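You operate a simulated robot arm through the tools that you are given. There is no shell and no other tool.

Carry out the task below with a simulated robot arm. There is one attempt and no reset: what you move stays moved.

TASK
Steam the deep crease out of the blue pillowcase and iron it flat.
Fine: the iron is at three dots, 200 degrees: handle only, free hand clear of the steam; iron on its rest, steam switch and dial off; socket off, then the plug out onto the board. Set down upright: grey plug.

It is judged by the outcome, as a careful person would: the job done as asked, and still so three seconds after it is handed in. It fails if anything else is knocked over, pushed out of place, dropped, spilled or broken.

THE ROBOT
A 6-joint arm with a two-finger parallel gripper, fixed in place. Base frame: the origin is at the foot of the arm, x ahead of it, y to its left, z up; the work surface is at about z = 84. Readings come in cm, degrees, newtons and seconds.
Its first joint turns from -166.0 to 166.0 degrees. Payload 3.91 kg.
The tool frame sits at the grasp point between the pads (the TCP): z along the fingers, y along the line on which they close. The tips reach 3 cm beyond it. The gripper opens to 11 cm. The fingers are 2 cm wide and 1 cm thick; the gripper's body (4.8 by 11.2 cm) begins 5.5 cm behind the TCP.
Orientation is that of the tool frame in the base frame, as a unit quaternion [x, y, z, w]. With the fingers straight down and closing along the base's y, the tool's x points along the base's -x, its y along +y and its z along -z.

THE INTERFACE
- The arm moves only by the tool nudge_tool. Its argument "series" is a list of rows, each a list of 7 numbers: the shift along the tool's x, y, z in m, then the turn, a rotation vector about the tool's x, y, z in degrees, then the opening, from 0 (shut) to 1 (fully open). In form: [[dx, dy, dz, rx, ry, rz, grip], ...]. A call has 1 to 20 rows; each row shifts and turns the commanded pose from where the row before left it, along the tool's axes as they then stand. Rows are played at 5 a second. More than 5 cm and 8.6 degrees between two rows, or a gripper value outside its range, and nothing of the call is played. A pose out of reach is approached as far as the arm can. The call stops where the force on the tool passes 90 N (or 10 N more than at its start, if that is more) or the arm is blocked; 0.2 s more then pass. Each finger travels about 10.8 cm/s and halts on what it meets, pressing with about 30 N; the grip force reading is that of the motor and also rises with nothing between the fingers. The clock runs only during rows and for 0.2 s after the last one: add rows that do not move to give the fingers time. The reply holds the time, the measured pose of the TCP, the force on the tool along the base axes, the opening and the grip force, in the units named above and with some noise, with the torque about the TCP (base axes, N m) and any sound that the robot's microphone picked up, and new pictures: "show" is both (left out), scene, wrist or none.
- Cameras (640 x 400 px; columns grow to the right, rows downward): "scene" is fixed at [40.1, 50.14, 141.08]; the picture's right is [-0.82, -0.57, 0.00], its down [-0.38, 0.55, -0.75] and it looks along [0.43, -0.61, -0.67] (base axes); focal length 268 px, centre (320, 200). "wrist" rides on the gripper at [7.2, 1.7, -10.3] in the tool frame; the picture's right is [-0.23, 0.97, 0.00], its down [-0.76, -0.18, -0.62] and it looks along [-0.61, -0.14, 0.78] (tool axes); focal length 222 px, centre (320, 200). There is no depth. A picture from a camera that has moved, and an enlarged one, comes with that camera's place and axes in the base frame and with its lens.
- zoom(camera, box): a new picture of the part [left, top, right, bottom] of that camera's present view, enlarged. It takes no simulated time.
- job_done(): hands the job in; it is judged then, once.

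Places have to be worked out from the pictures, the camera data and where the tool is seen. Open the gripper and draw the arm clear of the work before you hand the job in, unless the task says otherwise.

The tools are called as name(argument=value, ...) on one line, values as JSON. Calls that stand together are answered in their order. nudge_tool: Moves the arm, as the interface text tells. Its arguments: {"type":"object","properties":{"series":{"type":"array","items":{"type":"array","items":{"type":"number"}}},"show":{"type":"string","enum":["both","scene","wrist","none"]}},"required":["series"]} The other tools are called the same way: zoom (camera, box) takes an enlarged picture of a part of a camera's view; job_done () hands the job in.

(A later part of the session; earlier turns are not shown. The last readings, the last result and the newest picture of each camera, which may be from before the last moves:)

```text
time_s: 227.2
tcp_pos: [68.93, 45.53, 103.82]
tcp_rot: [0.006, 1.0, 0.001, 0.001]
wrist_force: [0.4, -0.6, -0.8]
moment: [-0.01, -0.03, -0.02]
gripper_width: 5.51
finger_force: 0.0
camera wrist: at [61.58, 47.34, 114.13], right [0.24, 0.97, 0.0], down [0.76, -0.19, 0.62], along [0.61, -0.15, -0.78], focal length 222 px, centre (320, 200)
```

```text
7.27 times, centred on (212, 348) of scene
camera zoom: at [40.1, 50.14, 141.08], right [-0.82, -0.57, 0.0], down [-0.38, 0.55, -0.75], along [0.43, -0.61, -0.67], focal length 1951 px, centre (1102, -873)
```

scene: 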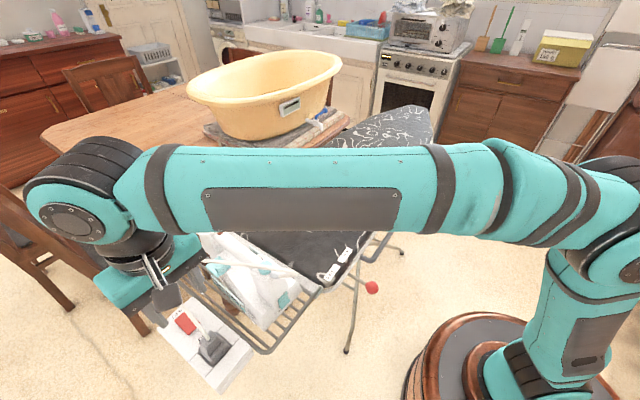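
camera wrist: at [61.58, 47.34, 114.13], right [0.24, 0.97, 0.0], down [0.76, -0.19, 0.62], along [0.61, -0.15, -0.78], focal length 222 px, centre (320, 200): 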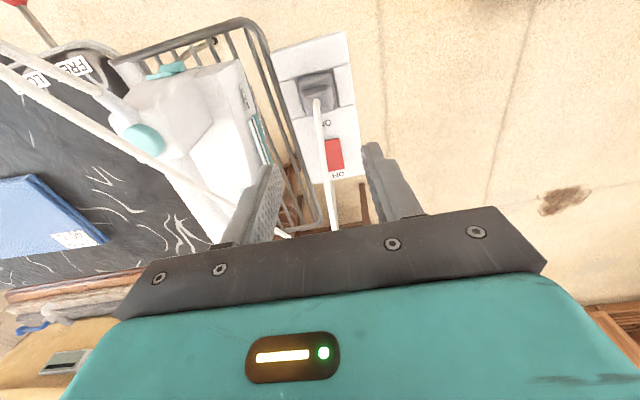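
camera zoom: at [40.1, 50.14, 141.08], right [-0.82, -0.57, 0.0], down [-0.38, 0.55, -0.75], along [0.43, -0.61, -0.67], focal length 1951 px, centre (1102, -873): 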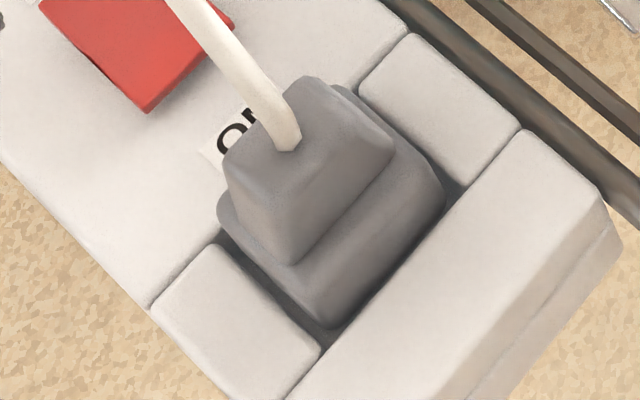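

The plug's upper body is about 3.4 cm wide in y, slightly tapered, centred near [68.0, 45.7], with its top at z≈88.9 and base top at about 85.3. I'll align over it with a 5.5 cm opening and descend to z≈92 first.

nudge_tool(series=[[0.009, 0.0017, 0.02, 0, 0, 0, 0.5], [0, 0, 0.04, 0, 0, 0, 0.5], [0, 0, 0.04, 0, 0, 0, 0.5], [0, 0, 0.02, 0, 0, 0, 0.5], [0, 0, 0, 0, 0, 0, 0.5]], show="both")

zoom(camera="wrist", box=[230, 70, 420, 215])

zoom(camera="scene", box=[160, 290, 260, 390])

```text
time_s: 228.4
tcp_pos: [68.12, 45.69, 91.55]
tcp_rot: [0.006, 1.0, 0.001, 0.002]
wrist_force: [0.7, -0.1, 1.2]
moment: [-0.01, 0.0, 0.0]
gripper_width: 5.47
finger_force: 0.1
camera wrist: at [60.84, 47.49, 101.91], right [0.24, 0.97, 0.0], down [0.76, -0.19, 0.62], along [0.61, -0.15, -0.78], focal length 222 px, centre (320, 200)
```

scene: 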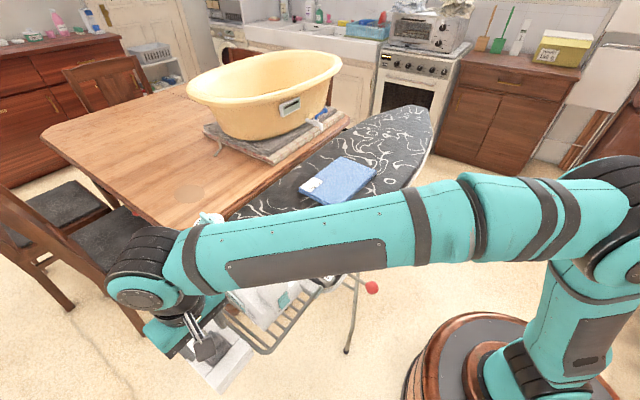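
wrist: 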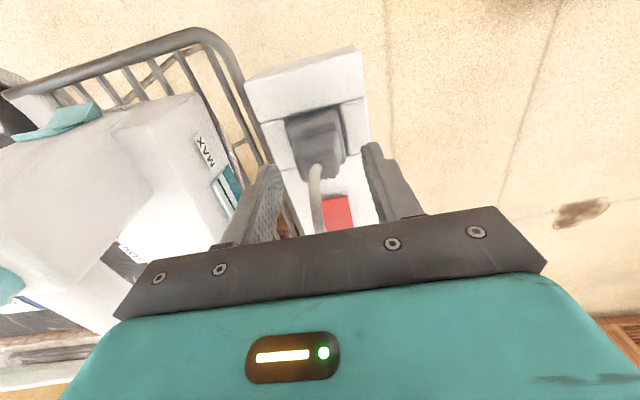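

```text
2.76 times, centred on (325, 142) of wrist
camera zoom: at [60.84, 47.49, 101.91], right [0.24, 0.97, 0.0], down [0.76, -0.19, 0.62], along [0.61, -0.15, -0.78], focal length 613 px, centre (306, 359)
```

zoom: 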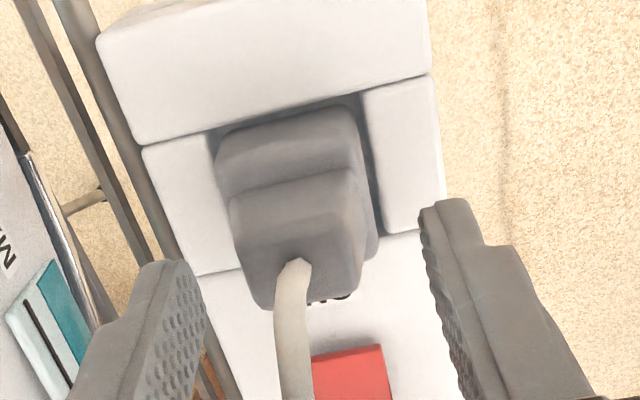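

```text
4.00 times, centred on (210, 340) of scene
camera zoom: at [40.1, 50.14, 141.08], right [-0.82, -0.57, 0.0], down [-0.38, 0.55, -0.75], along [0.43, -0.61, -0.67], focal length 1073 px, centre (760, -360)
```

zoom: 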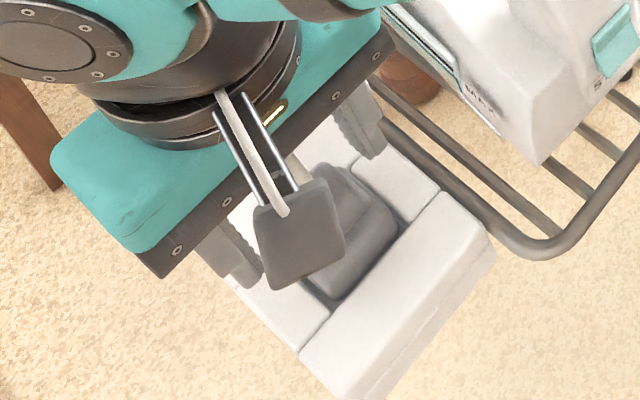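

The plug's centre is about [67.4, 45.8], so I'll shift 0.65 cm in −x. Then I'll go down in small steps to TCP z≈88.8, keeping the tips above the plug's base.

nudge_tool(series=[[0.0065, 0.001, 0, 0, 0, 0, 0.5], [0, 0, 0.01, 0, 0, 0, 0.5], [0, 0, 0.008, 0, 0, 0, 0.5], [0, 0, 0, 0, 0, 0, 0.5]], show="none")

nudge_tool(series=[[0, 0, 0.005, 0, 0, 0, 0.5], [0, 0, 0, 0, 0, 0, 0.5]], show="wrist")

zoom(camera="wrist", box=[230, 70, 420, 215])

```text
time_s: 229.4
tcp_pos: [67.42, 45.78, 89.98]
tcp_rot: [0.006, 1.0, 0.001, 0.0]
wrist_force: [0.4, -0.4, 0.6]
moment: [0.01, 0.01, 0.0]
gripper_width: 5.5
finger_force: 0.0
```

```text
time_s: 230.0
tcp_pos: [67.44, 45.75, 89.36]
tcp_rot: [0.006, 1.0, 0.001, 0.001]
wrist_force: [0.1, 0.3, -0.2]
moment: [0.02, 0.0, 0.0]
gripper_width: 5.49
finger_force: 0.0
camera wrist: at [60.15, 47.62, 99.78], right [0.24, 0.97, 0.0], down [0.76, -0.19, 0.62], along [0.61, -0.15, -0.78], focal length 222 px, centre (320, 200)
```

wrist: 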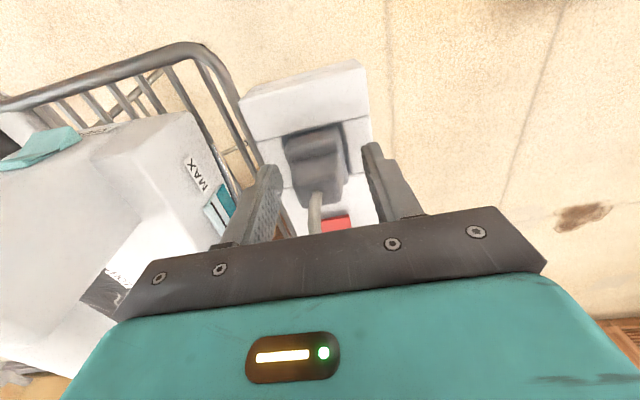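

```text
2.76 times, centred on (325, 142) of wrist
camera zoom: at [60.15, 47.62, 99.78], right [0.24, 0.97, 0.0], down [0.76, -0.19, 0.62], along [0.61, -0.15, -0.78], focal length 613 px, centre (306, 359)
```

zoom: 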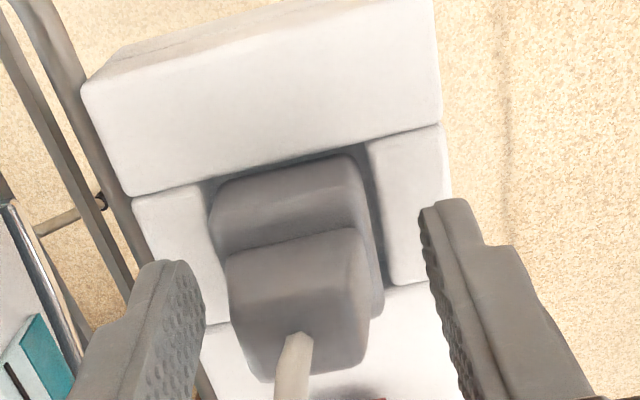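

Centred now, with no contact and the tips at z≈86.4. I'll go down another 0.6 cm and close on the plug's upper body.

nudge_tool(series=[[0.002, 0, 0.003, 0, 0, 0, 0.5], [0, 0, 0.003, 0, 0, 0, 0.5], [0, 0, 0, 0, 0, 0, 0.5]], show="none")

nudge_tool(series=[[0, 0, 0, 0, 0, 0, 0.4], [0, 0, 0, 0, 0, 0, 0.33], [0, 0, 0, 0, 0, 0, 0.25], [0, 0, 0, 0, 0, 0, 0.1], [0, 0, 0, 0, 0, 0, 0], [0, 0, 0, 0, 0, 0, 0]], show="both")

zoom(camera="wrist", box=[230, 70, 420, 215])

```text
time_s: 230.8
tcp_pos: [67.3, 45.85, 88.81]
tcp_rot: [0.006, 1.0, 0.001, 0.001]
wrist_force: [0.4, 0.0, -0.2]
moment: [0.0, 0.02, -0.03]
gripper_width: 5.5
finger_force: 0.0
```

```text
time_s: 232.2
tcp_pos: [67.28, 45.88, 88.93]
tcp_rot: [0.006, 1.0, 0.001, 0.0]
wrist_force: [0.9, -12.4, 6.0]
moment: [-0.51, -0.07, -0.09]
gripper_width: 3.52
finger_force: 29.5
camera wrist: at [59.98, 47.57, 99.27], right [0.24, 0.97, 0.0], down [0.76, -0.19, 0.62], along [0.61, -0.15, -0.78], focal length 222 px, centre (320, 200)
```

scene: 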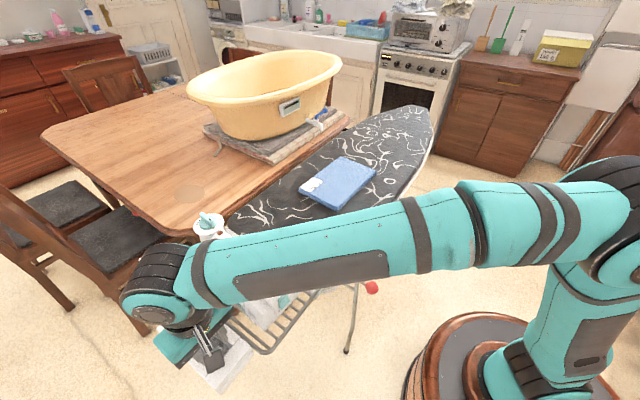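
wrist: 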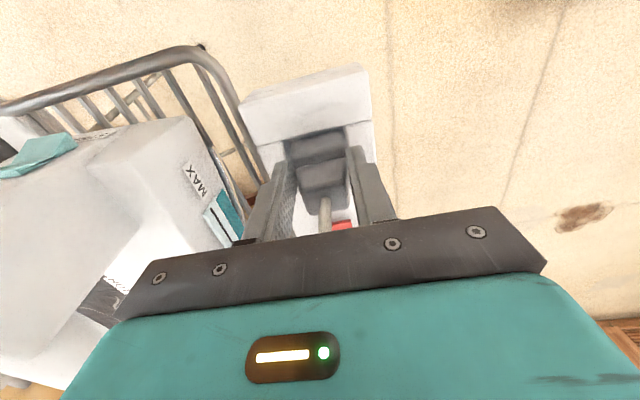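

```text
2.76 times, centred on (325, 142) of wrist
camera zoom: at [59.98, 47.57, 99.27], right [0.24, 0.97, 0.0], down [0.76, -0.19, 0.62], along [0.61, -0.15, -0.78], focal length 613 px, centre (306, 359)
```

zoom: 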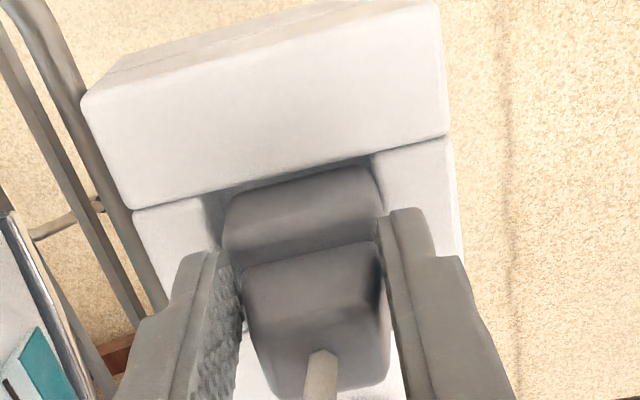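

The plug is gripped at 3.5 cm. There's a 12 N sideways bias, so I'll ease 1 mm in −y, then pull straight up in small steps while watching the force.

nudge_tool(series=[[0, -0.001, 0, 0, 0, 0, 0], [0, 0, -0.003, 0, 0, 0, 0], [0, 0, 0, 0, 0, 0, 0]], show="none")

nudge_tool(series=[[0, 0, -0.004, 0, 0, 0, 0], [0, 0, 0, 0, 0, 0, 0]], show="wrist")

zoom(camera="wrist", box=[230, 70, 420, 215])

```text
time_s: 233.0
tcp_pos: [67.22, 45.76, 89.23]
tcp_rot: [0.005, 1.0, 0.001, 0.001]
wrist_force: [-0.2, -4.9, -3.0]
moment: [-0.26, -0.02, 0.04]
gripper_width: 3.52
finger_force: 30.4
```

```text
time_s: 233.6
tcp_pos: [67.25, 45.8, 89.56]
tcp_rot: [0.006, 1.0, 0.001, 0.001]
wrist_force: [0.3, -0.4, -0.1]
moment: [0.01, -0.01, -0.01]
gripper_width: 3.48
finger_force: 30.3
camera wrist: at [59.9, 47.61, 99.96], right [0.24, 0.97, 0.0], down [0.76, -0.19, 0.62], along [0.61, -0.15, -0.78], focal length 222 px, centre (320, 200)
```

wrist: 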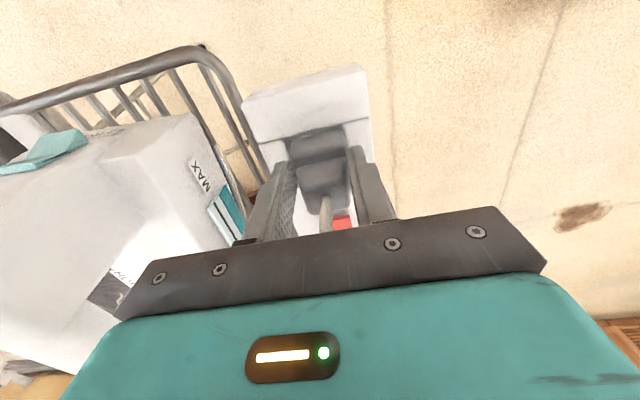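

```text
2.76 times, centred on (325, 142) of wrist
camera zoom: at [59.9, 47.61, 99.96], right [0.24, 0.97, 0.0], down [0.76, -0.19, 0.62], along [0.61, -0.15, -0.78], focal length 613 px, centre (306, 359)
```

zoom: 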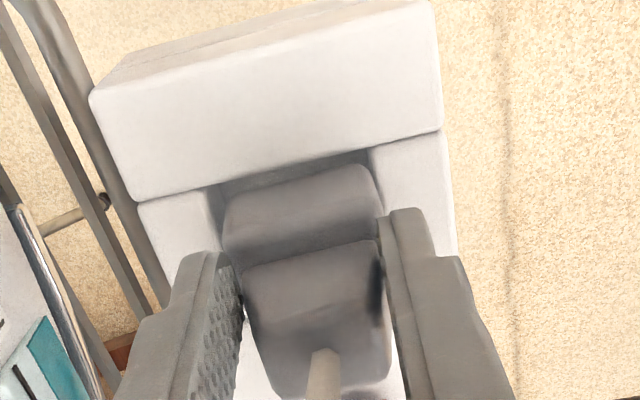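

There's no resistance, and the plug is staying fixed in the fingers as they rise, so it seems to be coming out. I'll continue up 3 cm and look.

nudge_tool(series=[[0, 0, -0.008, 0, 0, 0, 0], [0, 0, -0.01, 0, 0, 0, 0], [0, 0, -0.012, 0, 0, 0, 0], [0, 0, 0, 0, 0, 0, 0]], show="both")

zoom(camera="wrist", box=[230, 70, 420, 215])

zoom(camera="scene", box=[140, 270, 270, 395])

```text
time_s: 234.6
tcp_pos: [67.18, 45.62, 92.66]
tcp_rot: [0.005, 1.0, 0.001, 0.001]
wrist_force: [1.1, -0.2, -1.1]
moment: [0.0, 0.01, 0.02]
gripper_width: 3.49
finger_force: 30.0
camera wrist: at [59.92, 47.53, 103.03], right [0.24, 0.97, 0.0], down [0.76, -0.19, 0.62], along [0.61, -0.15, -0.78], focal length 222 px, centre (320, 200)
```

scene: 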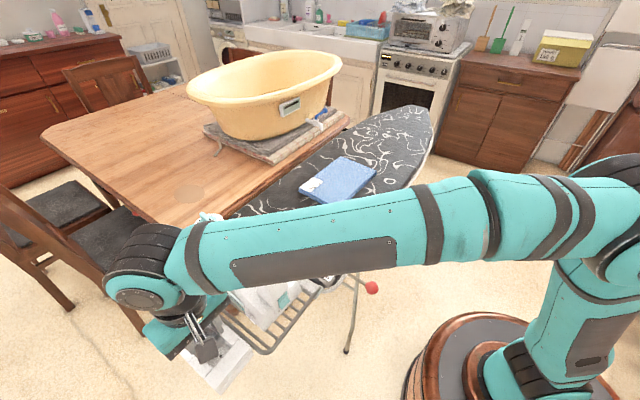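
wrist: 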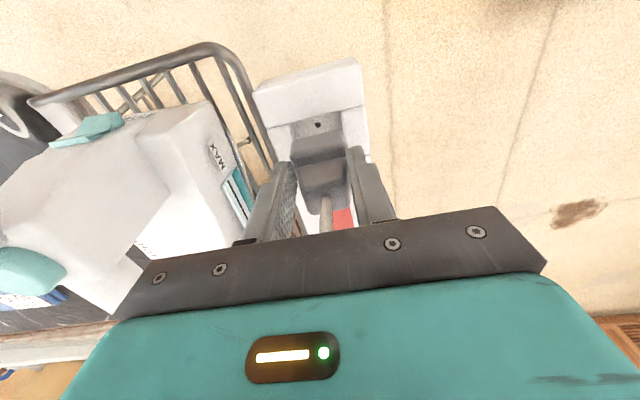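

```text
2.76 times, centred on (325, 142) of wrist
camera zoom: at [59.92, 47.53, 103.03], right [0.24, 0.97, 0.0], down [0.76, -0.19, 0.62], along [0.61, -0.15, -0.78], focal length 613 px, centre (306, 359)
```

zoom: 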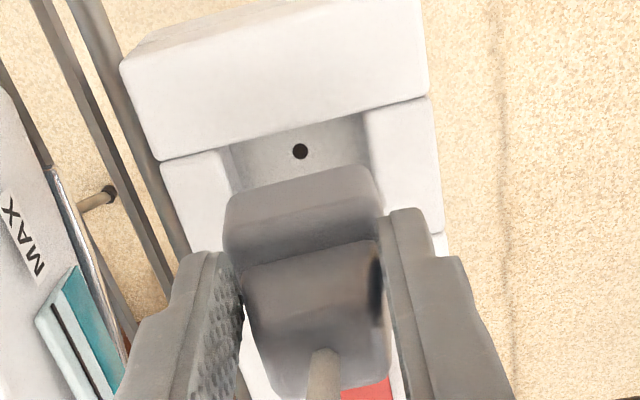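

```text
3.20 times, centred on (205, 332) of scene
camera zoom: at [40.1, 50.14, 141.08], right [-0.82, -0.57, 0.0], down [-0.38, 0.55, -0.75], along [0.43, -0.61, -0.67], focal length 858 px, centre (688, -224)
```

zoom: 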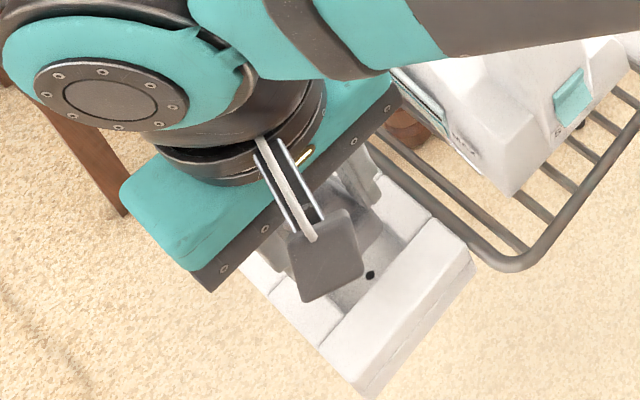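

The plug is out and held firmly, with the pin hole visible below. I'll raise it, then carry it round behind the iron's heel at −x so the cord doesn't drag over the dial or handle.

nudge_tool(series=[[0, 0, -0.03, 0, 0, 0, 0], [0, 0, -0.035, 0, 0, 0, 0], [0, 0, -0.035, 0, 0, 0, 0], [0, 0, -0.02, 0, 0, 0, 0], [0.02, 0, 0, 0, 0, 0, 0], [0.03, 0, 0, 0, 0, 0, 0], [0.03, 0, 0, 0, 0, 0, 0], [0.03, 0, 0, 0, 0, 0, 0], [0.03, 0, 0, 0, 0, 0, 0], [0.03, 0, 0, 0, 0, 0, 0], [0.02, 0, 0, 0, 0, 0, 0], [0, 0, 0, 0, 0, 0, 0]], show="both")

zoom(camera="scene", box=[130, 190, 340, 395])

```text
time_s: 237.2
tcp_pos: [48.15, 45.86, 104.58]
tcp_rot: [0.005, 1.0, 0.0, 0.001]
wrist_force: [-0.6, 0.8, -1.0]
moment: [-0.01, -0.02, 0.02]
gripper_width: 3.5
finger_force: 29.7
camera wrist: at [40.75, 47.65, 114.91], right [0.24, 0.97, 0.0], down [0.76, -0.19, 0.62], along [0.61, -0.15, -0.78], focal length 222 px, centre (320, 200)
```

scene: 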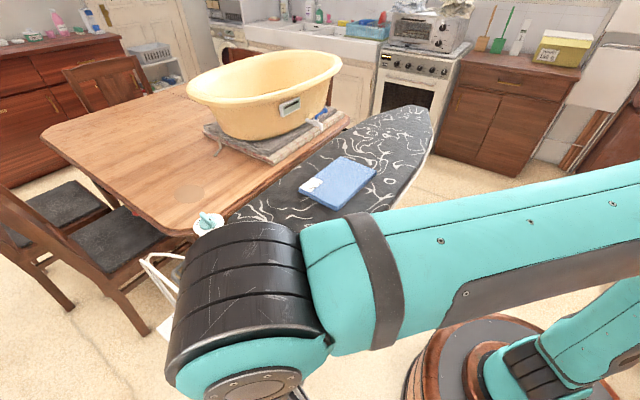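
wrist: 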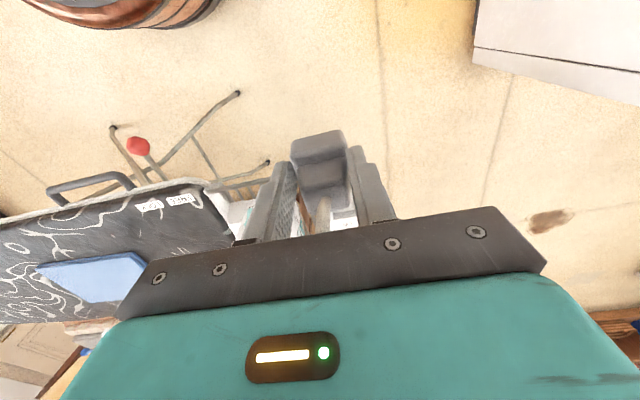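

```text
1.95 times, centred on (235, 292) of scene
camera zoom: at [40.1, 50.14, 141.08], right [-0.82, -0.57, 0.0], down [-0.38, 0.55, -0.75], along [0.43, -0.61, -0.67], focal length 523 px, centre (486, 20)
```

zoom: 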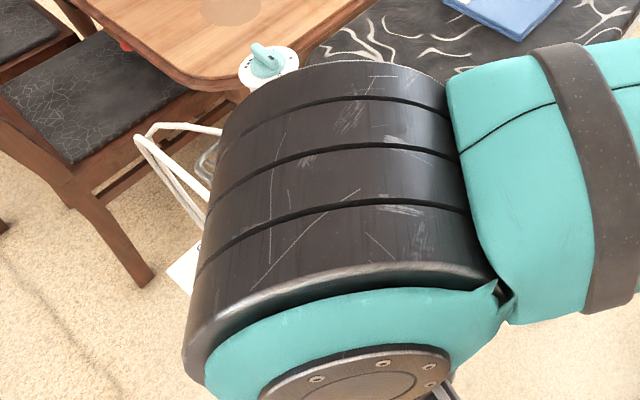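

The plug hangs level in the gripper and the iron hasn't moved. I'll carry it in −y behind the heel towards the board end.

nudge_tool(series=[[0, -0.02, 0, 0, 0, 0, 0], [0, -0.035, 0, 0, 0, 0, 0], [0, -0.035, 0, 0, 0, 0, 0], [0, -0.035, 0, 0, 0, 0, 0], [0, -0.035, 0, 0, 0, 0, 0], [0, 0, 0, 0, 0, 0, 0]], show="both")

zoom(camera="scene", box=[130, 190, 340, 395])

```text
time_s: 238.6
tcp_pos: [48.28, 29.89, 104.64]
tcp_rot: [0.005, 1.0, 0.001, 0.001]
wrist_force: [0.7, 0.5, 0.2]
moment: [-0.02, 0.03, 0.0]
gripper_width: 3.46
finger_force: 29.9
camera wrist: at [40.84, 31.7, 115.02], right [0.24, 0.97, 0.0], down [0.76, -0.19, 0.62], along [0.61, -0.15, -0.78], focal length 222 px, centre (320, 200)
```

scene: 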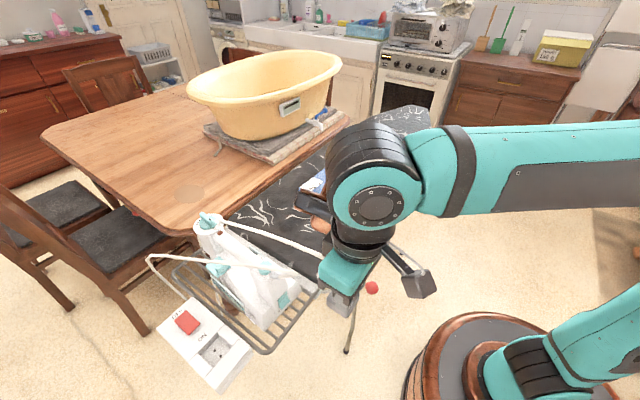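
wrist: 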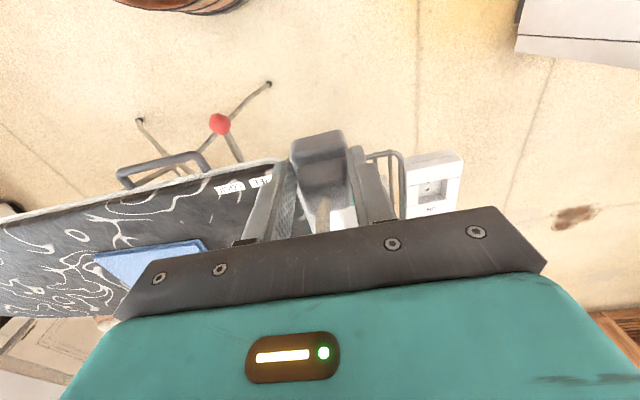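

```text
1.95 times, centred on (235, 292) of scene
camera zoom: at [40.1, 50.14, 141.08], right [-0.82, -0.57, 0.0], down [-0.38, 0.55, -0.75], along [0.43, -0.61, -0.67], focal length 523 px, centre (486, 20)
```

zoom: 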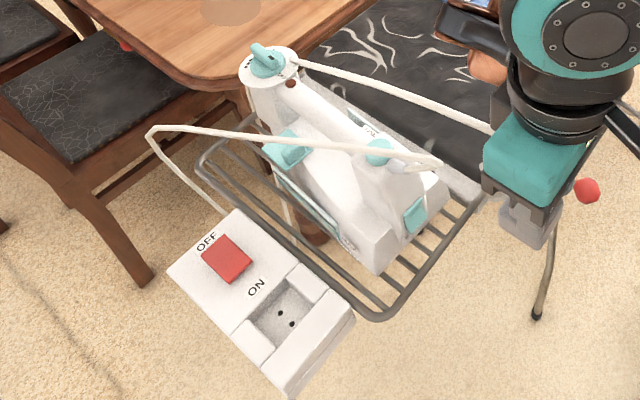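

The socket is empty, and the cord now trails round the iron's nose to the plug with slack and no pull. I'll continue diagonally over the board towards [66, 12], checking the force for any cord tension.

nudge_tool(series=[[0, -0.03, 0, 0, 0, 0, 0], [0, -0.035, 0, 0, 0, 0, 0], [0, -0.035, 0, 0, 0, 0, 0], [-0.02, -0.03, 0, 0, 0, 0, 0], [-0.03, -0.02, 0, 0, 0, 0, 0], [-0.03, -0.015, 0, 0, 0, 0, 0], [-0.035, -0.01, 0, 0, 0, 0, 0], [-0.03, 0, 0, 0, 0, 0, 0], [0, 0, 0, 0, 0, 0, 0]], show="both")

zoom(camera="scene", box=[140, 180, 380, 380])

```text
time_s: 240.6
tcp_pos: [62.22, 12.18, 104.46]
tcp_rot: [0.006, 1.0, 0.001, 0.001]
wrist_force: [-0.5, -0.4, 0.2]
moment: [0.01, 0.0, 0.0]
gripper_width: 3.5
finger_force: 30.3
camera wrist: at [54.95, 13.99, 114.82], right [0.24, 0.97, 0.0], down [0.76, -0.19, 0.62], along [0.61, -0.15, -0.78], focal length 222 px, centre (320, 200)
```

scene: 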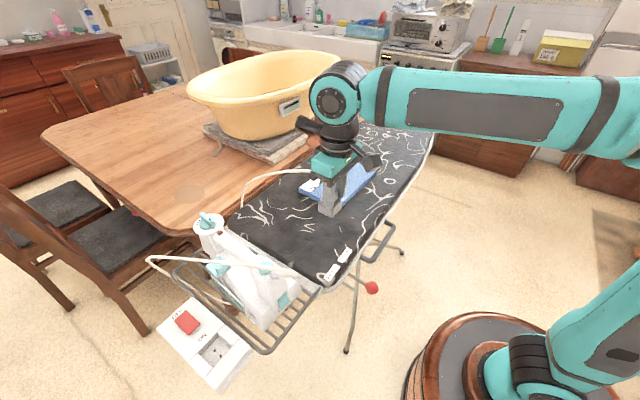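
wrist: 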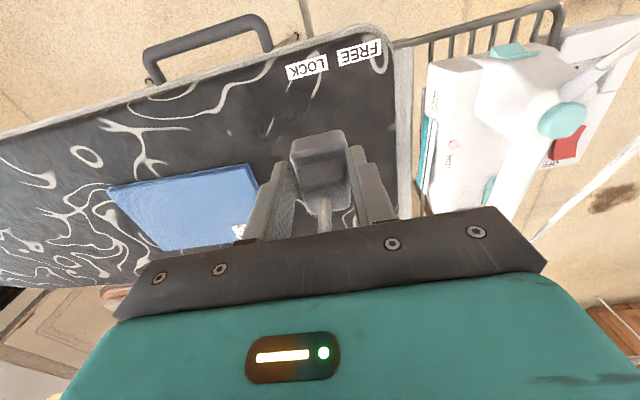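

```text
2.00 times, centred on (260, 280) of scene
camera zoom: at [40.1, 50.14, 141.08], right [-0.82, -0.57, 0.0], down [-0.38, 0.55, -0.75], along [0.43, -0.61, -0.67], focal length 536 px, centre (440, 40)
```

zoom: 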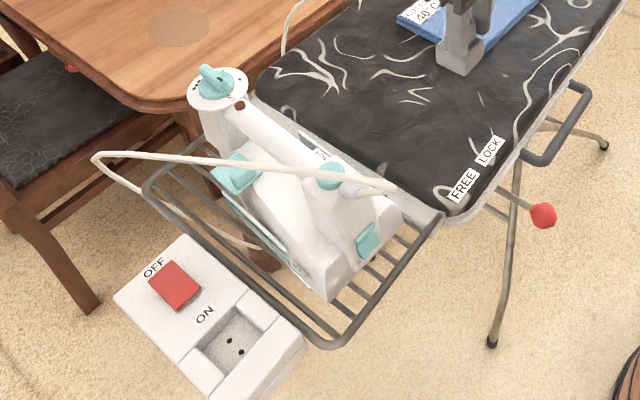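

The plug is over the board with no cord tension. I'll move to x≈69, clear of the edges and about 12 cm from the pillowcase, and start lowering.

nudge_tool(series=[[-0.03, 0, 0, 0, 0, 0, 0], [-0.035, 0, 0, 0, 0, 0, 0], [0, 0, 0.02, 0, 0, 0, 0], [0, 0, 0.03, 0, 0, 0, 0], [0, 0, 0.02, 0, 0, 0, 0], [0, 0, 0, 0, 0, 0, 0]], show="both")

zoom(camera="scene", box=[250, 130, 400, 260])

zoom(camera="wrist", box=[230, 70, 420, 215])

```text
time_s: 242.0
tcp_pos: [68.99, 12.27, 97.44]
tcp_rot: [0.006, 1.0, 0.001, 0.002]
wrist_force: [-0.2, -0.6, -0.7]
moment: [0.02, -0.03, 0.01]
gripper_width: 3.5
finger_force: 30.3
camera wrist: at [61.65, 13.96, 107.73], right [0.24, 0.97, 0.0], down [0.76, -0.19, 0.62], along [0.61, -0.15, -0.78], focal length 222 px, centre (320, 200)
```

scene: 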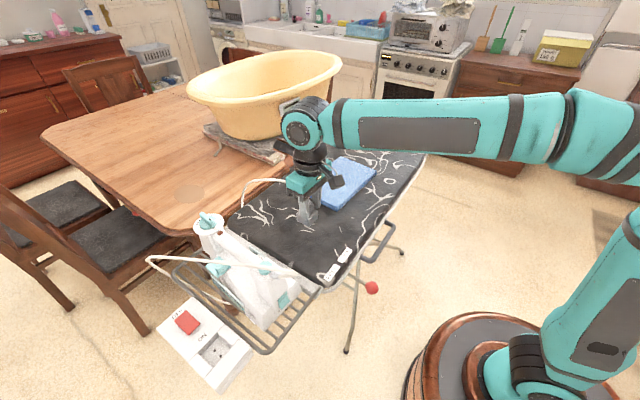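
wrist: 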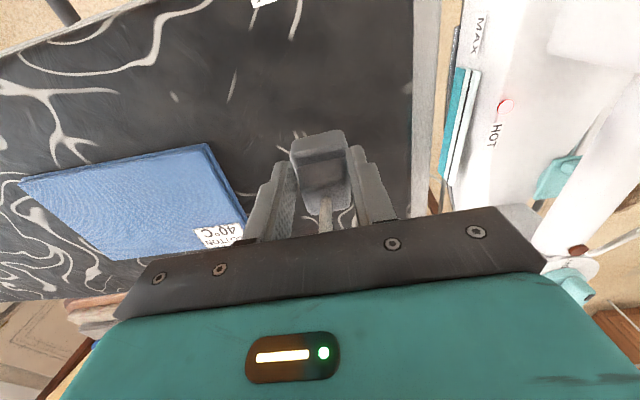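

```text
3.08 times, centred on (325, 195) of scene
camera zoom: at [40.1, 50.14, 141.08], right [-0.82, -0.57, 0.0], down [-0.38, 0.55, -0.75], along [0.43, -0.61, -0.67], focal length 825 px, centre (305, 215)
```

zoom: 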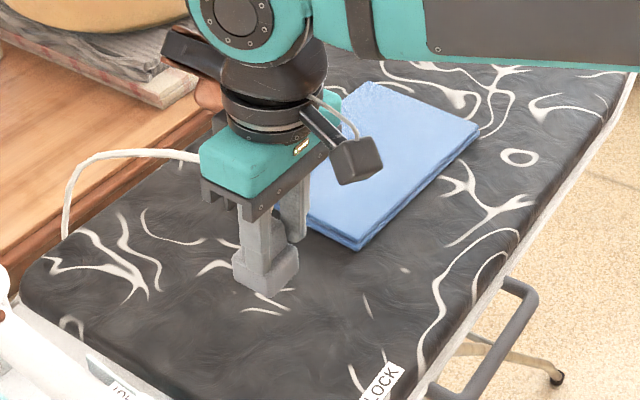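

```text
2.76 times, centred on (325, 142) of wrist
camera zoom: at [61.65, 13.96, 107.73], right [0.24, 0.97, 0.0], down [0.76, -0.19, 0.62], along [0.61, -0.15, -0.78], focal length 613 px, centre (306, 359)
```

zoom: 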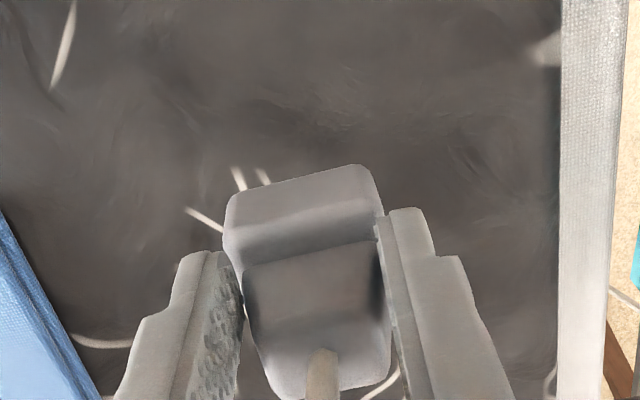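

Everything is clear. I'll lower the plug in steps and feel for touchdown.

nudge_tool(series=[[0, 0, 0.01, 0, 0, 0, 0], [0, 0, 0.01, 0, 0, 0, 0], [0, 0, 0, 0, 0, 0, 0]], show="none")

nudge_tool(series=[[0, 0, 0.006, 0, 0, 0, 0], [0, 0, 0, 0, 0, 0, 0]], show="none")

nudge_tool(series=[[0, 0, 0.005, 0, 0, 0, 0], [0, 0, 0, 0, 0, 0, 0]], show="scene")

zoom(camera="scene", box=[270, 180, 350, 250])

```text
time_s: 242.8
tcp_pos: [68.93, 12.12, 95.4]
tcp_rot: [0.007, 1.0, 0.001, 0.001]
wrist_force: [0.0, 0.2, -0.3]
moment: [0.01, 0.01, 0.02]
gripper_width: 3.5
finger_force: 30.6
```

```text
time_s: 243.4
tcp_pos: [68.86, 12.23, 94.93]
tcp_rot: [0.006, 1.0, 0.001, 0.001]
wrist_force: [0.1, -0.2, -0.9]
moment: [-0.01, 0.01, 0.0]
gripper_width: 3.5
finger_force: 29.9
```

```text
time_s: 244.0
tcp_pos: [68.93, 12.14, 94.56]
tcp_rot: [0.006, 1.0, 0.001, 0.0]
wrist_force: [-0.4, 0.5, -0.7]
moment: [0.0, 0.0, -0.01]
gripper_width: 3.48
finger_force: 29.6
```

scene: 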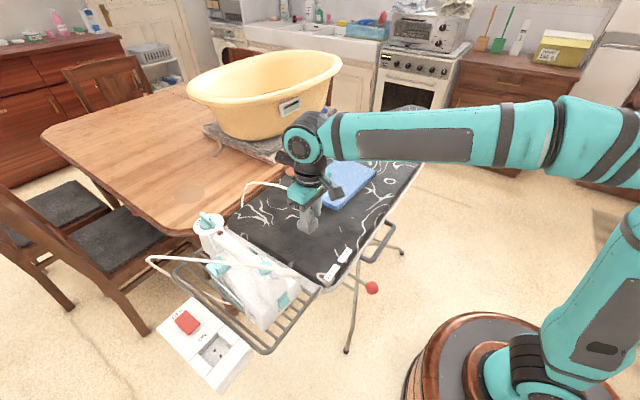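

```text
5.71 times, centred on (310, 215) of scene
camera zoom: at [40.1, 50.14, 141.08], right [-0.82, -0.57, 0.0], down [-0.38, 0.55, -0.75], along [0.43, -0.61, -0.67], focal length 1533 px, centre (377, 114)
```

zoom: 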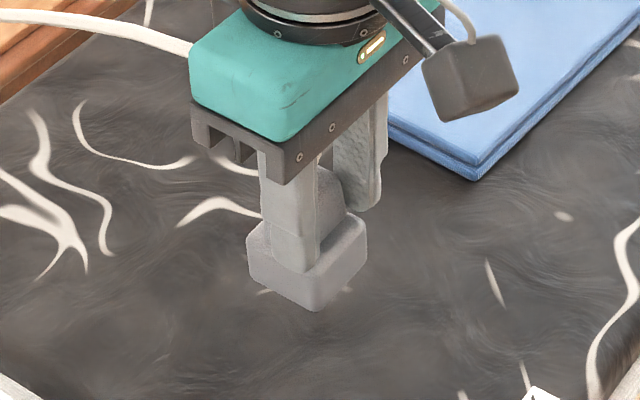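

There's no touchdown yet; the base looks to be still 3–4 cm above the board. I'll continue down in 1 cm then smaller steps.

nudge_tool(series=[[0, 0, 0.008, 0, 0, 0, 0], [0, 0, 0, 0, 0, 0, 0]], show="none")

nudge_tool(series=[[0, 0, 0.006, 0, 0, 0, 0], [0, 0, 0, 0, 0, 0, 0]], show="none")

nudge_tool(series=[[0, 0, 0.005, 0, 0, 0, 0], [0, 0, 0, 0, 0, 0, 0]], show="none")

zoom(camera="scene", box=[270, 180, 350, 250])

```text
time_s: 244.6
tcp_pos: [68.86, 12.32, 93.75]
tcp_rot: [0.007, 1.0, 0.002, 0.001]
wrist_force: [-0.5, 0.0, -0.5]
moment: [0.02, 0.0, -0.02]
gripper_width: 3.47
finger_force: 30.0
```

```text
time_s: 245.2
tcp_pos: [68.85, 12.34, 93.15]
tcp_rot: [0.006, 1.0, 0.001, 0.001]
wrist_force: [0.2, 0.4, 0.7]
moment: [-0.03, 0.01, 0.01]
gripper_width: 3.47
finger_force: 30.0
```

```text
time_s: 245.8
tcp_pos: [68.92, 12.17, 92.58]
tcp_rot: [0.006, 1.0, 0.0, 0.001]
wrist_force: [0.0, -0.3, -0.9]
moment: [0.0, 0.04, 0.01]
gripper_width: 3.44
finger_force: 30.0
```

```text
5.71 times, centred on (310, 215) of scene
camera zoom: at [40.1, 50.14, 141.08], right [-0.82, -0.57, 0.0], down [-0.38, 0.55, -0.75], along [0.43, -0.61, -0.67], focal length 1533 px, centre (377, 114)
```

zoom: 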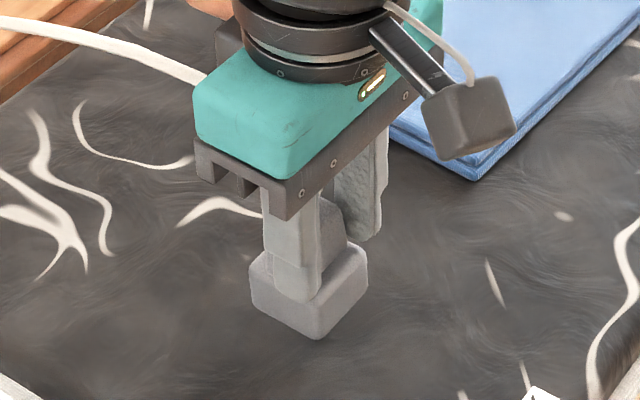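

Still free. I'll continue down in half-centimetre steps.

nudge_tool(series=[[0, 0, 0.005, 0, 0, 0, 0], [0, 0, 0, 0, 0, 0, 0]], show="none")

nudge_tool(series=[[0, 0, 0.004, 0, 0, 0, 0], [0, 0, 0, 0, 0, 0, 0]], show="none")

nudge_tool(series=[[0, 0, 0.004, 0, 0, 0, 0], [0, 0, 0, 0, 0, 0, 0]], show="none")

zoom(camera="scene", box=[270, 180, 350, 250])

```text
time_s: 246.4
tcp_pos: [68.83, 12.25, 92.06]
tcp_rot: [0.006, 1.0, 0.001, 0.001]
wrist_force: [0.9, -0.9, 0.4]
moment: [0.0, 0.04, 0.02]
gripper_width: 3.44
finger_force: 30.5
```

```text
time_s: 247.0
tcp_pos: [68.9, 12.2, 91.56]
tcp_rot: [0.006, 1.0, 0.001, 0.001]
wrist_force: [0.0, 0.1, 0.4]
moment: [0.03, 0.01, 0.0]
gripper_width: 3.44
finger_force: 29.8
```

```text
time_s: 247.6
tcp_pos: [68.77, 11.99, 91.61]
tcp_rot: [0.007, 1.0, 0.001, 0.003]
wrist_force: [3.1, -10.0, 38.3]
moment: [-0.39, -0.31, -0.09]
gripper_width: 3.48
finger_force: 30.2
```

```text
5.71 times, centred on (310, 215) of scene
camera zoom: at [40.1, 50.14, 141.08], right [-0.82, -0.57, 0.0], down [-0.38, 0.55, -0.75], along [0.43, -0.61, -0.67], focal length 1533 px, centre (377, 114)
```

zoom: 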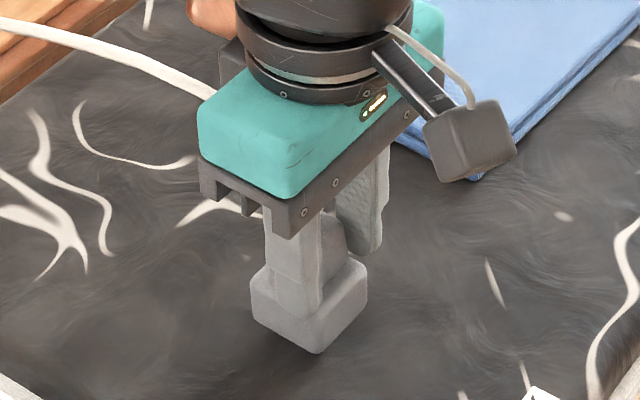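

Touchdown at z≈91.6. I'll relieve the push by 3 mm, then check that the plug is vertical before releasing.

nudge_tool(series=[[0, 0, -0.003, 0, 0, 0, 0], [0, 0, 0, 0, 0, 0, 0]], show="none")

zoom(camera="scene", box=[270, 180, 350, 250])

zoom(camera="wrist", box=[230, 70, 420, 215])

```text
time_s: 248.2
tcp_pos: [68.86, 12.26, 91.48]
tcp_rot: [0.005, 1.0, 0.001, -0.001]
wrist_force: [2.3, -3.4, 9.0]
moment: [-0.07, -0.28, -0.1]
gripper_width: 3.49
finger_force: 30.3
```

```text
5.71 times, centred on (310, 215) of scene
camera zoom: at [40.1, 50.14, 141.08], right [-0.82, -0.57, 0.0], down [-0.38, 0.55, -0.75], along [0.43, -0.61, -0.67], focal length 1533 px, centre (377, 114)
```

zoom: 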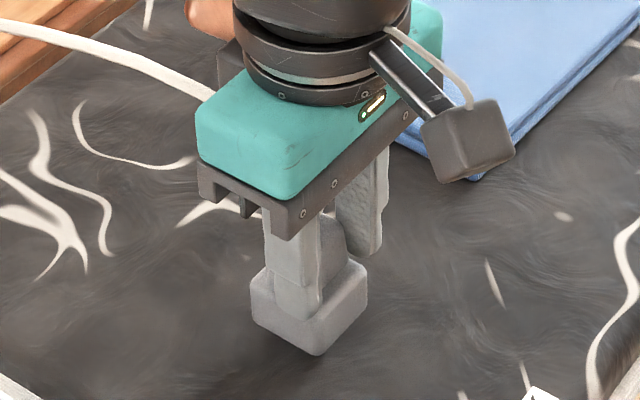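

```text
2.76 times, centred on (325, 142) of wrist
camera zoom: at [61.52, 14.03, 101.88], right [0.24, 0.97, 0.0], down [0.76, -0.19, 0.62], along [0.61, -0.15, -0.78], focal length 613 px, centre (306, 359)
```

zoom: 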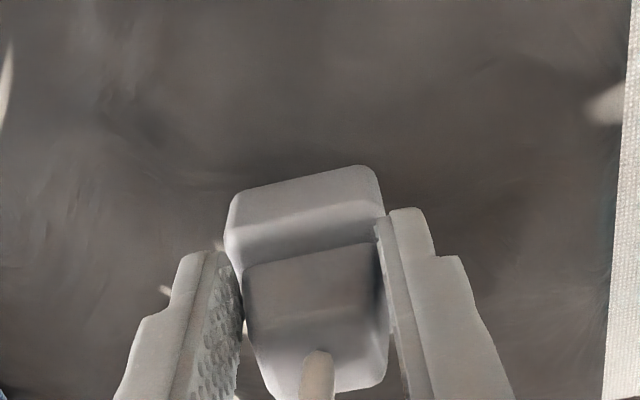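

The plug is vertical and touching. The socket showed two round pin holes, so it may be standing on its pins. Before releasing I'll zoom tightly under the base.

zoom(camera="scene", box=[295, 215, 330, 250])

zoom(camera="scene", box=[195, 330, 240, 370])

zoom(camera="wrist", box=[290, 110, 370, 180])

```text
11.43 times, centred on (312, 232) of scene
camera zoom: at [40.1, 50.14, 141.08], right [-0.82, -0.57, 0.0], down [-0.38, 0.55, -0.75], along [0.43, -0.61, -0.67], focal length 3066 px, centre (406, -171)
```

zoom: 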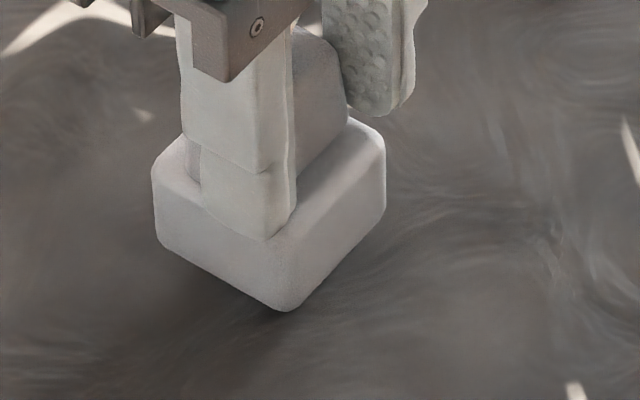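

```text
10.00 times, centred on (218, 350) of scene
camera zoom: at [40.1, 50.14, 141.08], right [-0.82, -0.57, 0.0], down [-0.38, 0.55, -0.75], along [0.43, -0.61, -0.67], focal length 2682 px, centre (1345, -1300)
```

zoom: 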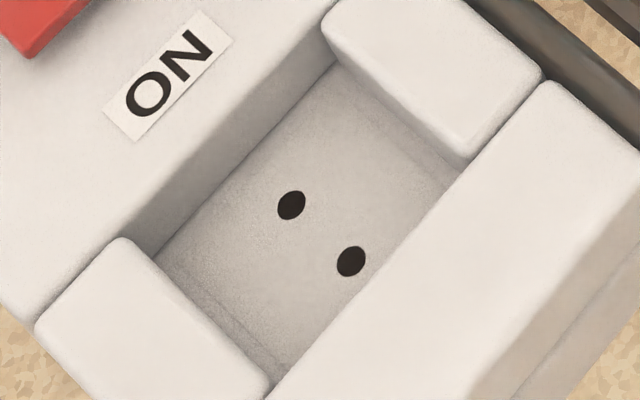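

```text
5.71 times, centred on (330, 145) of wrist
camera zoom: at [61.52, 14.03, 101.88], right [0.24, 0.97, 0.0], down [0.76, -0.19, 0.62], along [0.61, -0.15, -0.78], focal length 1269 px, centre (263, 514)
```

zoom: 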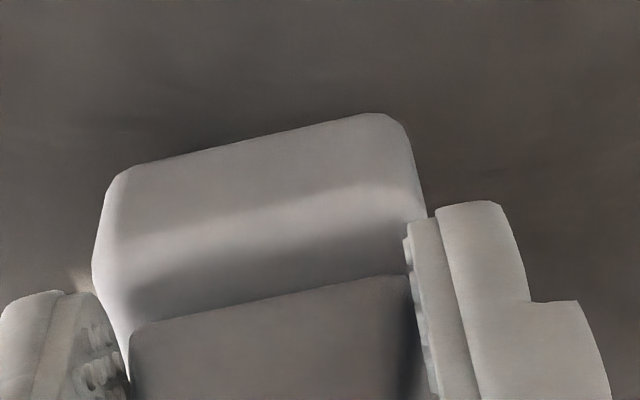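

The contact shadow hugs the base's lower edge, so it seems to be sitting on its base. I'll ease the last bit of pressure and open just 5 mm, so the fingers still guard it on both sides while I see whether it stays upright.

nudge_tool(series=[[0, 0, -0.001, 0, 0, 0, 0], [0, 0, 0, 0, 0, 0, 0.34], [0, 0, 0, 0, 0, 0, 0.36], [0, 0, 0, 0, 0, 0, 0.36], [0, 0, 0, 0, 0, 0, 0.36], [0, 0, 0, 0, 0, 0, 0.36], [0, 0, 0, 0, 0, 0, 0.36]], show="both")

zoom(camera="scene", box=[295, 205, 330, 250])

zoom(camera="wrist", box=[230, 70, 420, 215])

```text
time_s: 249.8
tcp_pos: [68.87, 12.27, 91.76]
tcp_rot: [0.006, 1.0, 0.001, 0.001]
wrist_force: [0.2, -0.1, 0.2]
moment: [-0.02, 0.03, 0.01]
gripper_width: 3.98
finger_force: 0.0
camera wrist: at [61.54, 14.0, 102.02], right [0.24, 0.97, 0.0], down [0.76, -0.19, 0.62], along [0.61, -0.15, -0.78], focal length 222 px, centre (320, 200)
```

scene: 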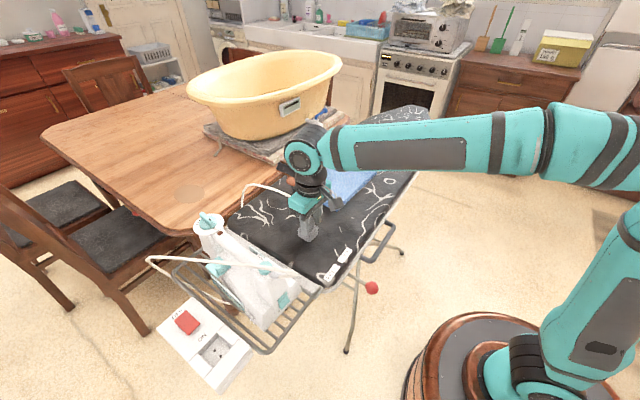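
wrist: 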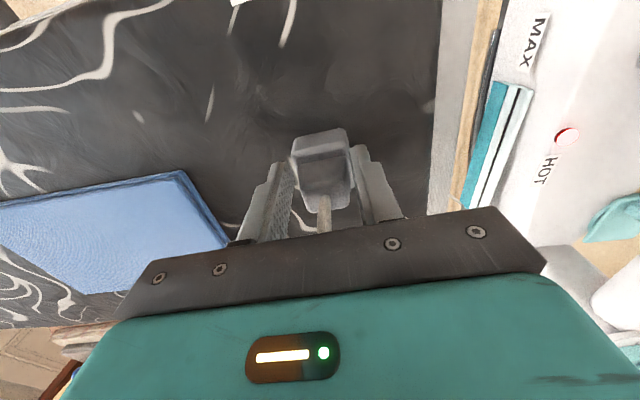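

```text
8.89 times, centred on (312, 228) of scene
camera zoom: at [40.1, 50.14, 141.08], right [-0.82, -0.57, 0.0], down [-0.38, 0.55, -0.75], along [0.43, -0.61, -0.67], focal length 2384 px, centre (387, -44)
```

zoom: 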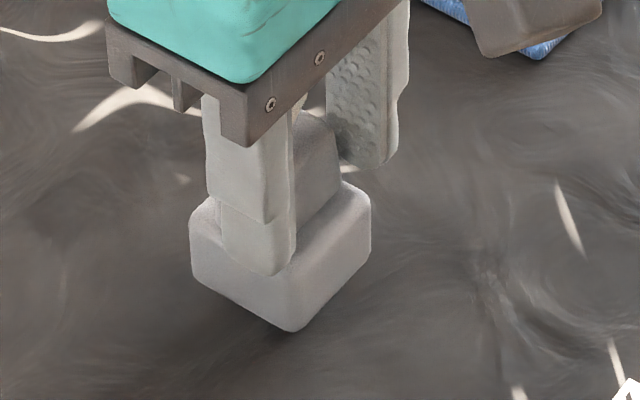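

```text
2.76 times, centred on (325, 142) of wrist
camera zoom: at [61.54, 14.0, 102.02], right [0.24, 0.97, 0.0], down [0.76, -0.19, 0.62], along [0.61, -0.15, -0.78], focal length 613 px, centre (306, 359)
```

zoom: 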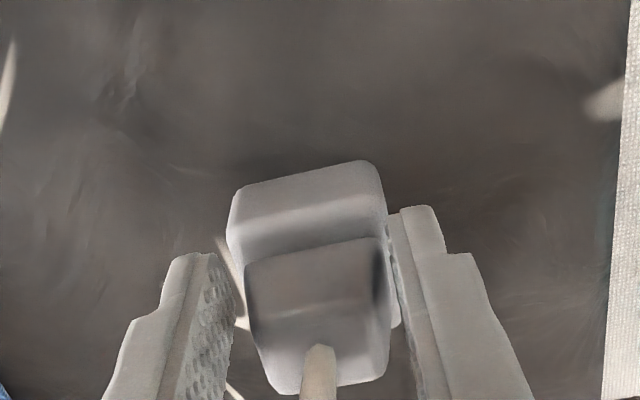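

It's still upright, perhaps resting slightly towards the +y finger. I'll open another 6 mm, still guarding it, and watch whether it leans further.

nudge_tool(series=[[0, 0, 0, 0, 0, 0, 0.39], [0, 0, 0, 0, 0, 0, 0.42], [0, 0, 0, 0, 0, 0, 0.42], [0, 0, 0, 0, 0, 0, 0.42], [0, 0, 0, 0, 0, 0, 0.42], [0, 0, 0, 0, 0, 0, 0.42]], show="wrist")

zoom(camera="scene", box=[295, 205, 330, 250])

zoom(camera="wrist", box=[230, 70, 420, 215])

```text
time_s: 251.2
tcp_pos: [68.8, 12.21, 91.75]
tcp_rot: [0.005, 1.0, 0.001, 0.001]
wrist_force: [-1.1, 0.1, -0.7]
moment: [0.04, 0.02, 0.0]
gripper_width: 4.62
finger_force: 0.1
camera wrist: at [61.54, 14.0, 102.02], right [0.24, 0.97, 0.0], down [0.76, -0.19, 0.62], along [0.61, -0.15, -0.78], focal length 222 px, centre (320, 200)
```

wrist: 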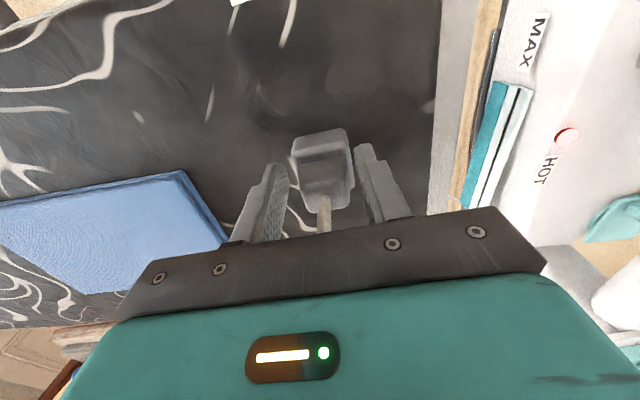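

```text
8.89 times, centred on (312, 228) of scene
camera zoom: at [40.1, 50.14, 141.08], right [-0.82, -0.57, 0.0], down [-0.38, 0.55, -0.75], along [0.43, -0.61, -0.67], focal length 2384 px, centre (387, -44)
```

zoom: 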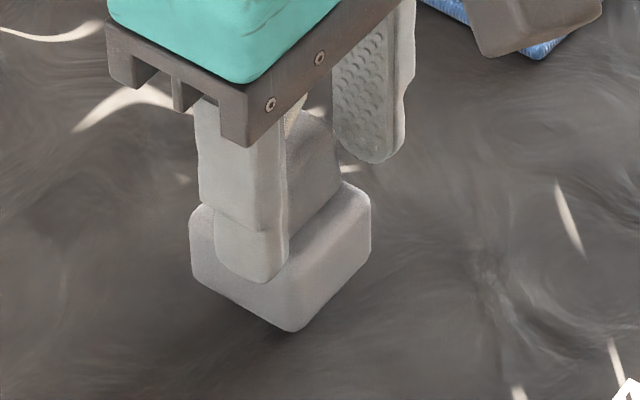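

```text
2.76 times, centred on (325, 142) of wrist
camera zoom: at [61.54, 14.0, 102.02], right [0.24, 0.97, 0.0], down [0.76, -0.19, 0.62], along [0.61, -0.15, -0.78], focal length 613 px, centre (306, 359)
```

zoom: 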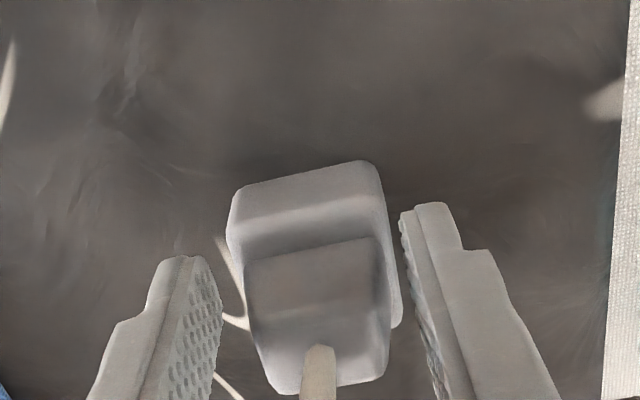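

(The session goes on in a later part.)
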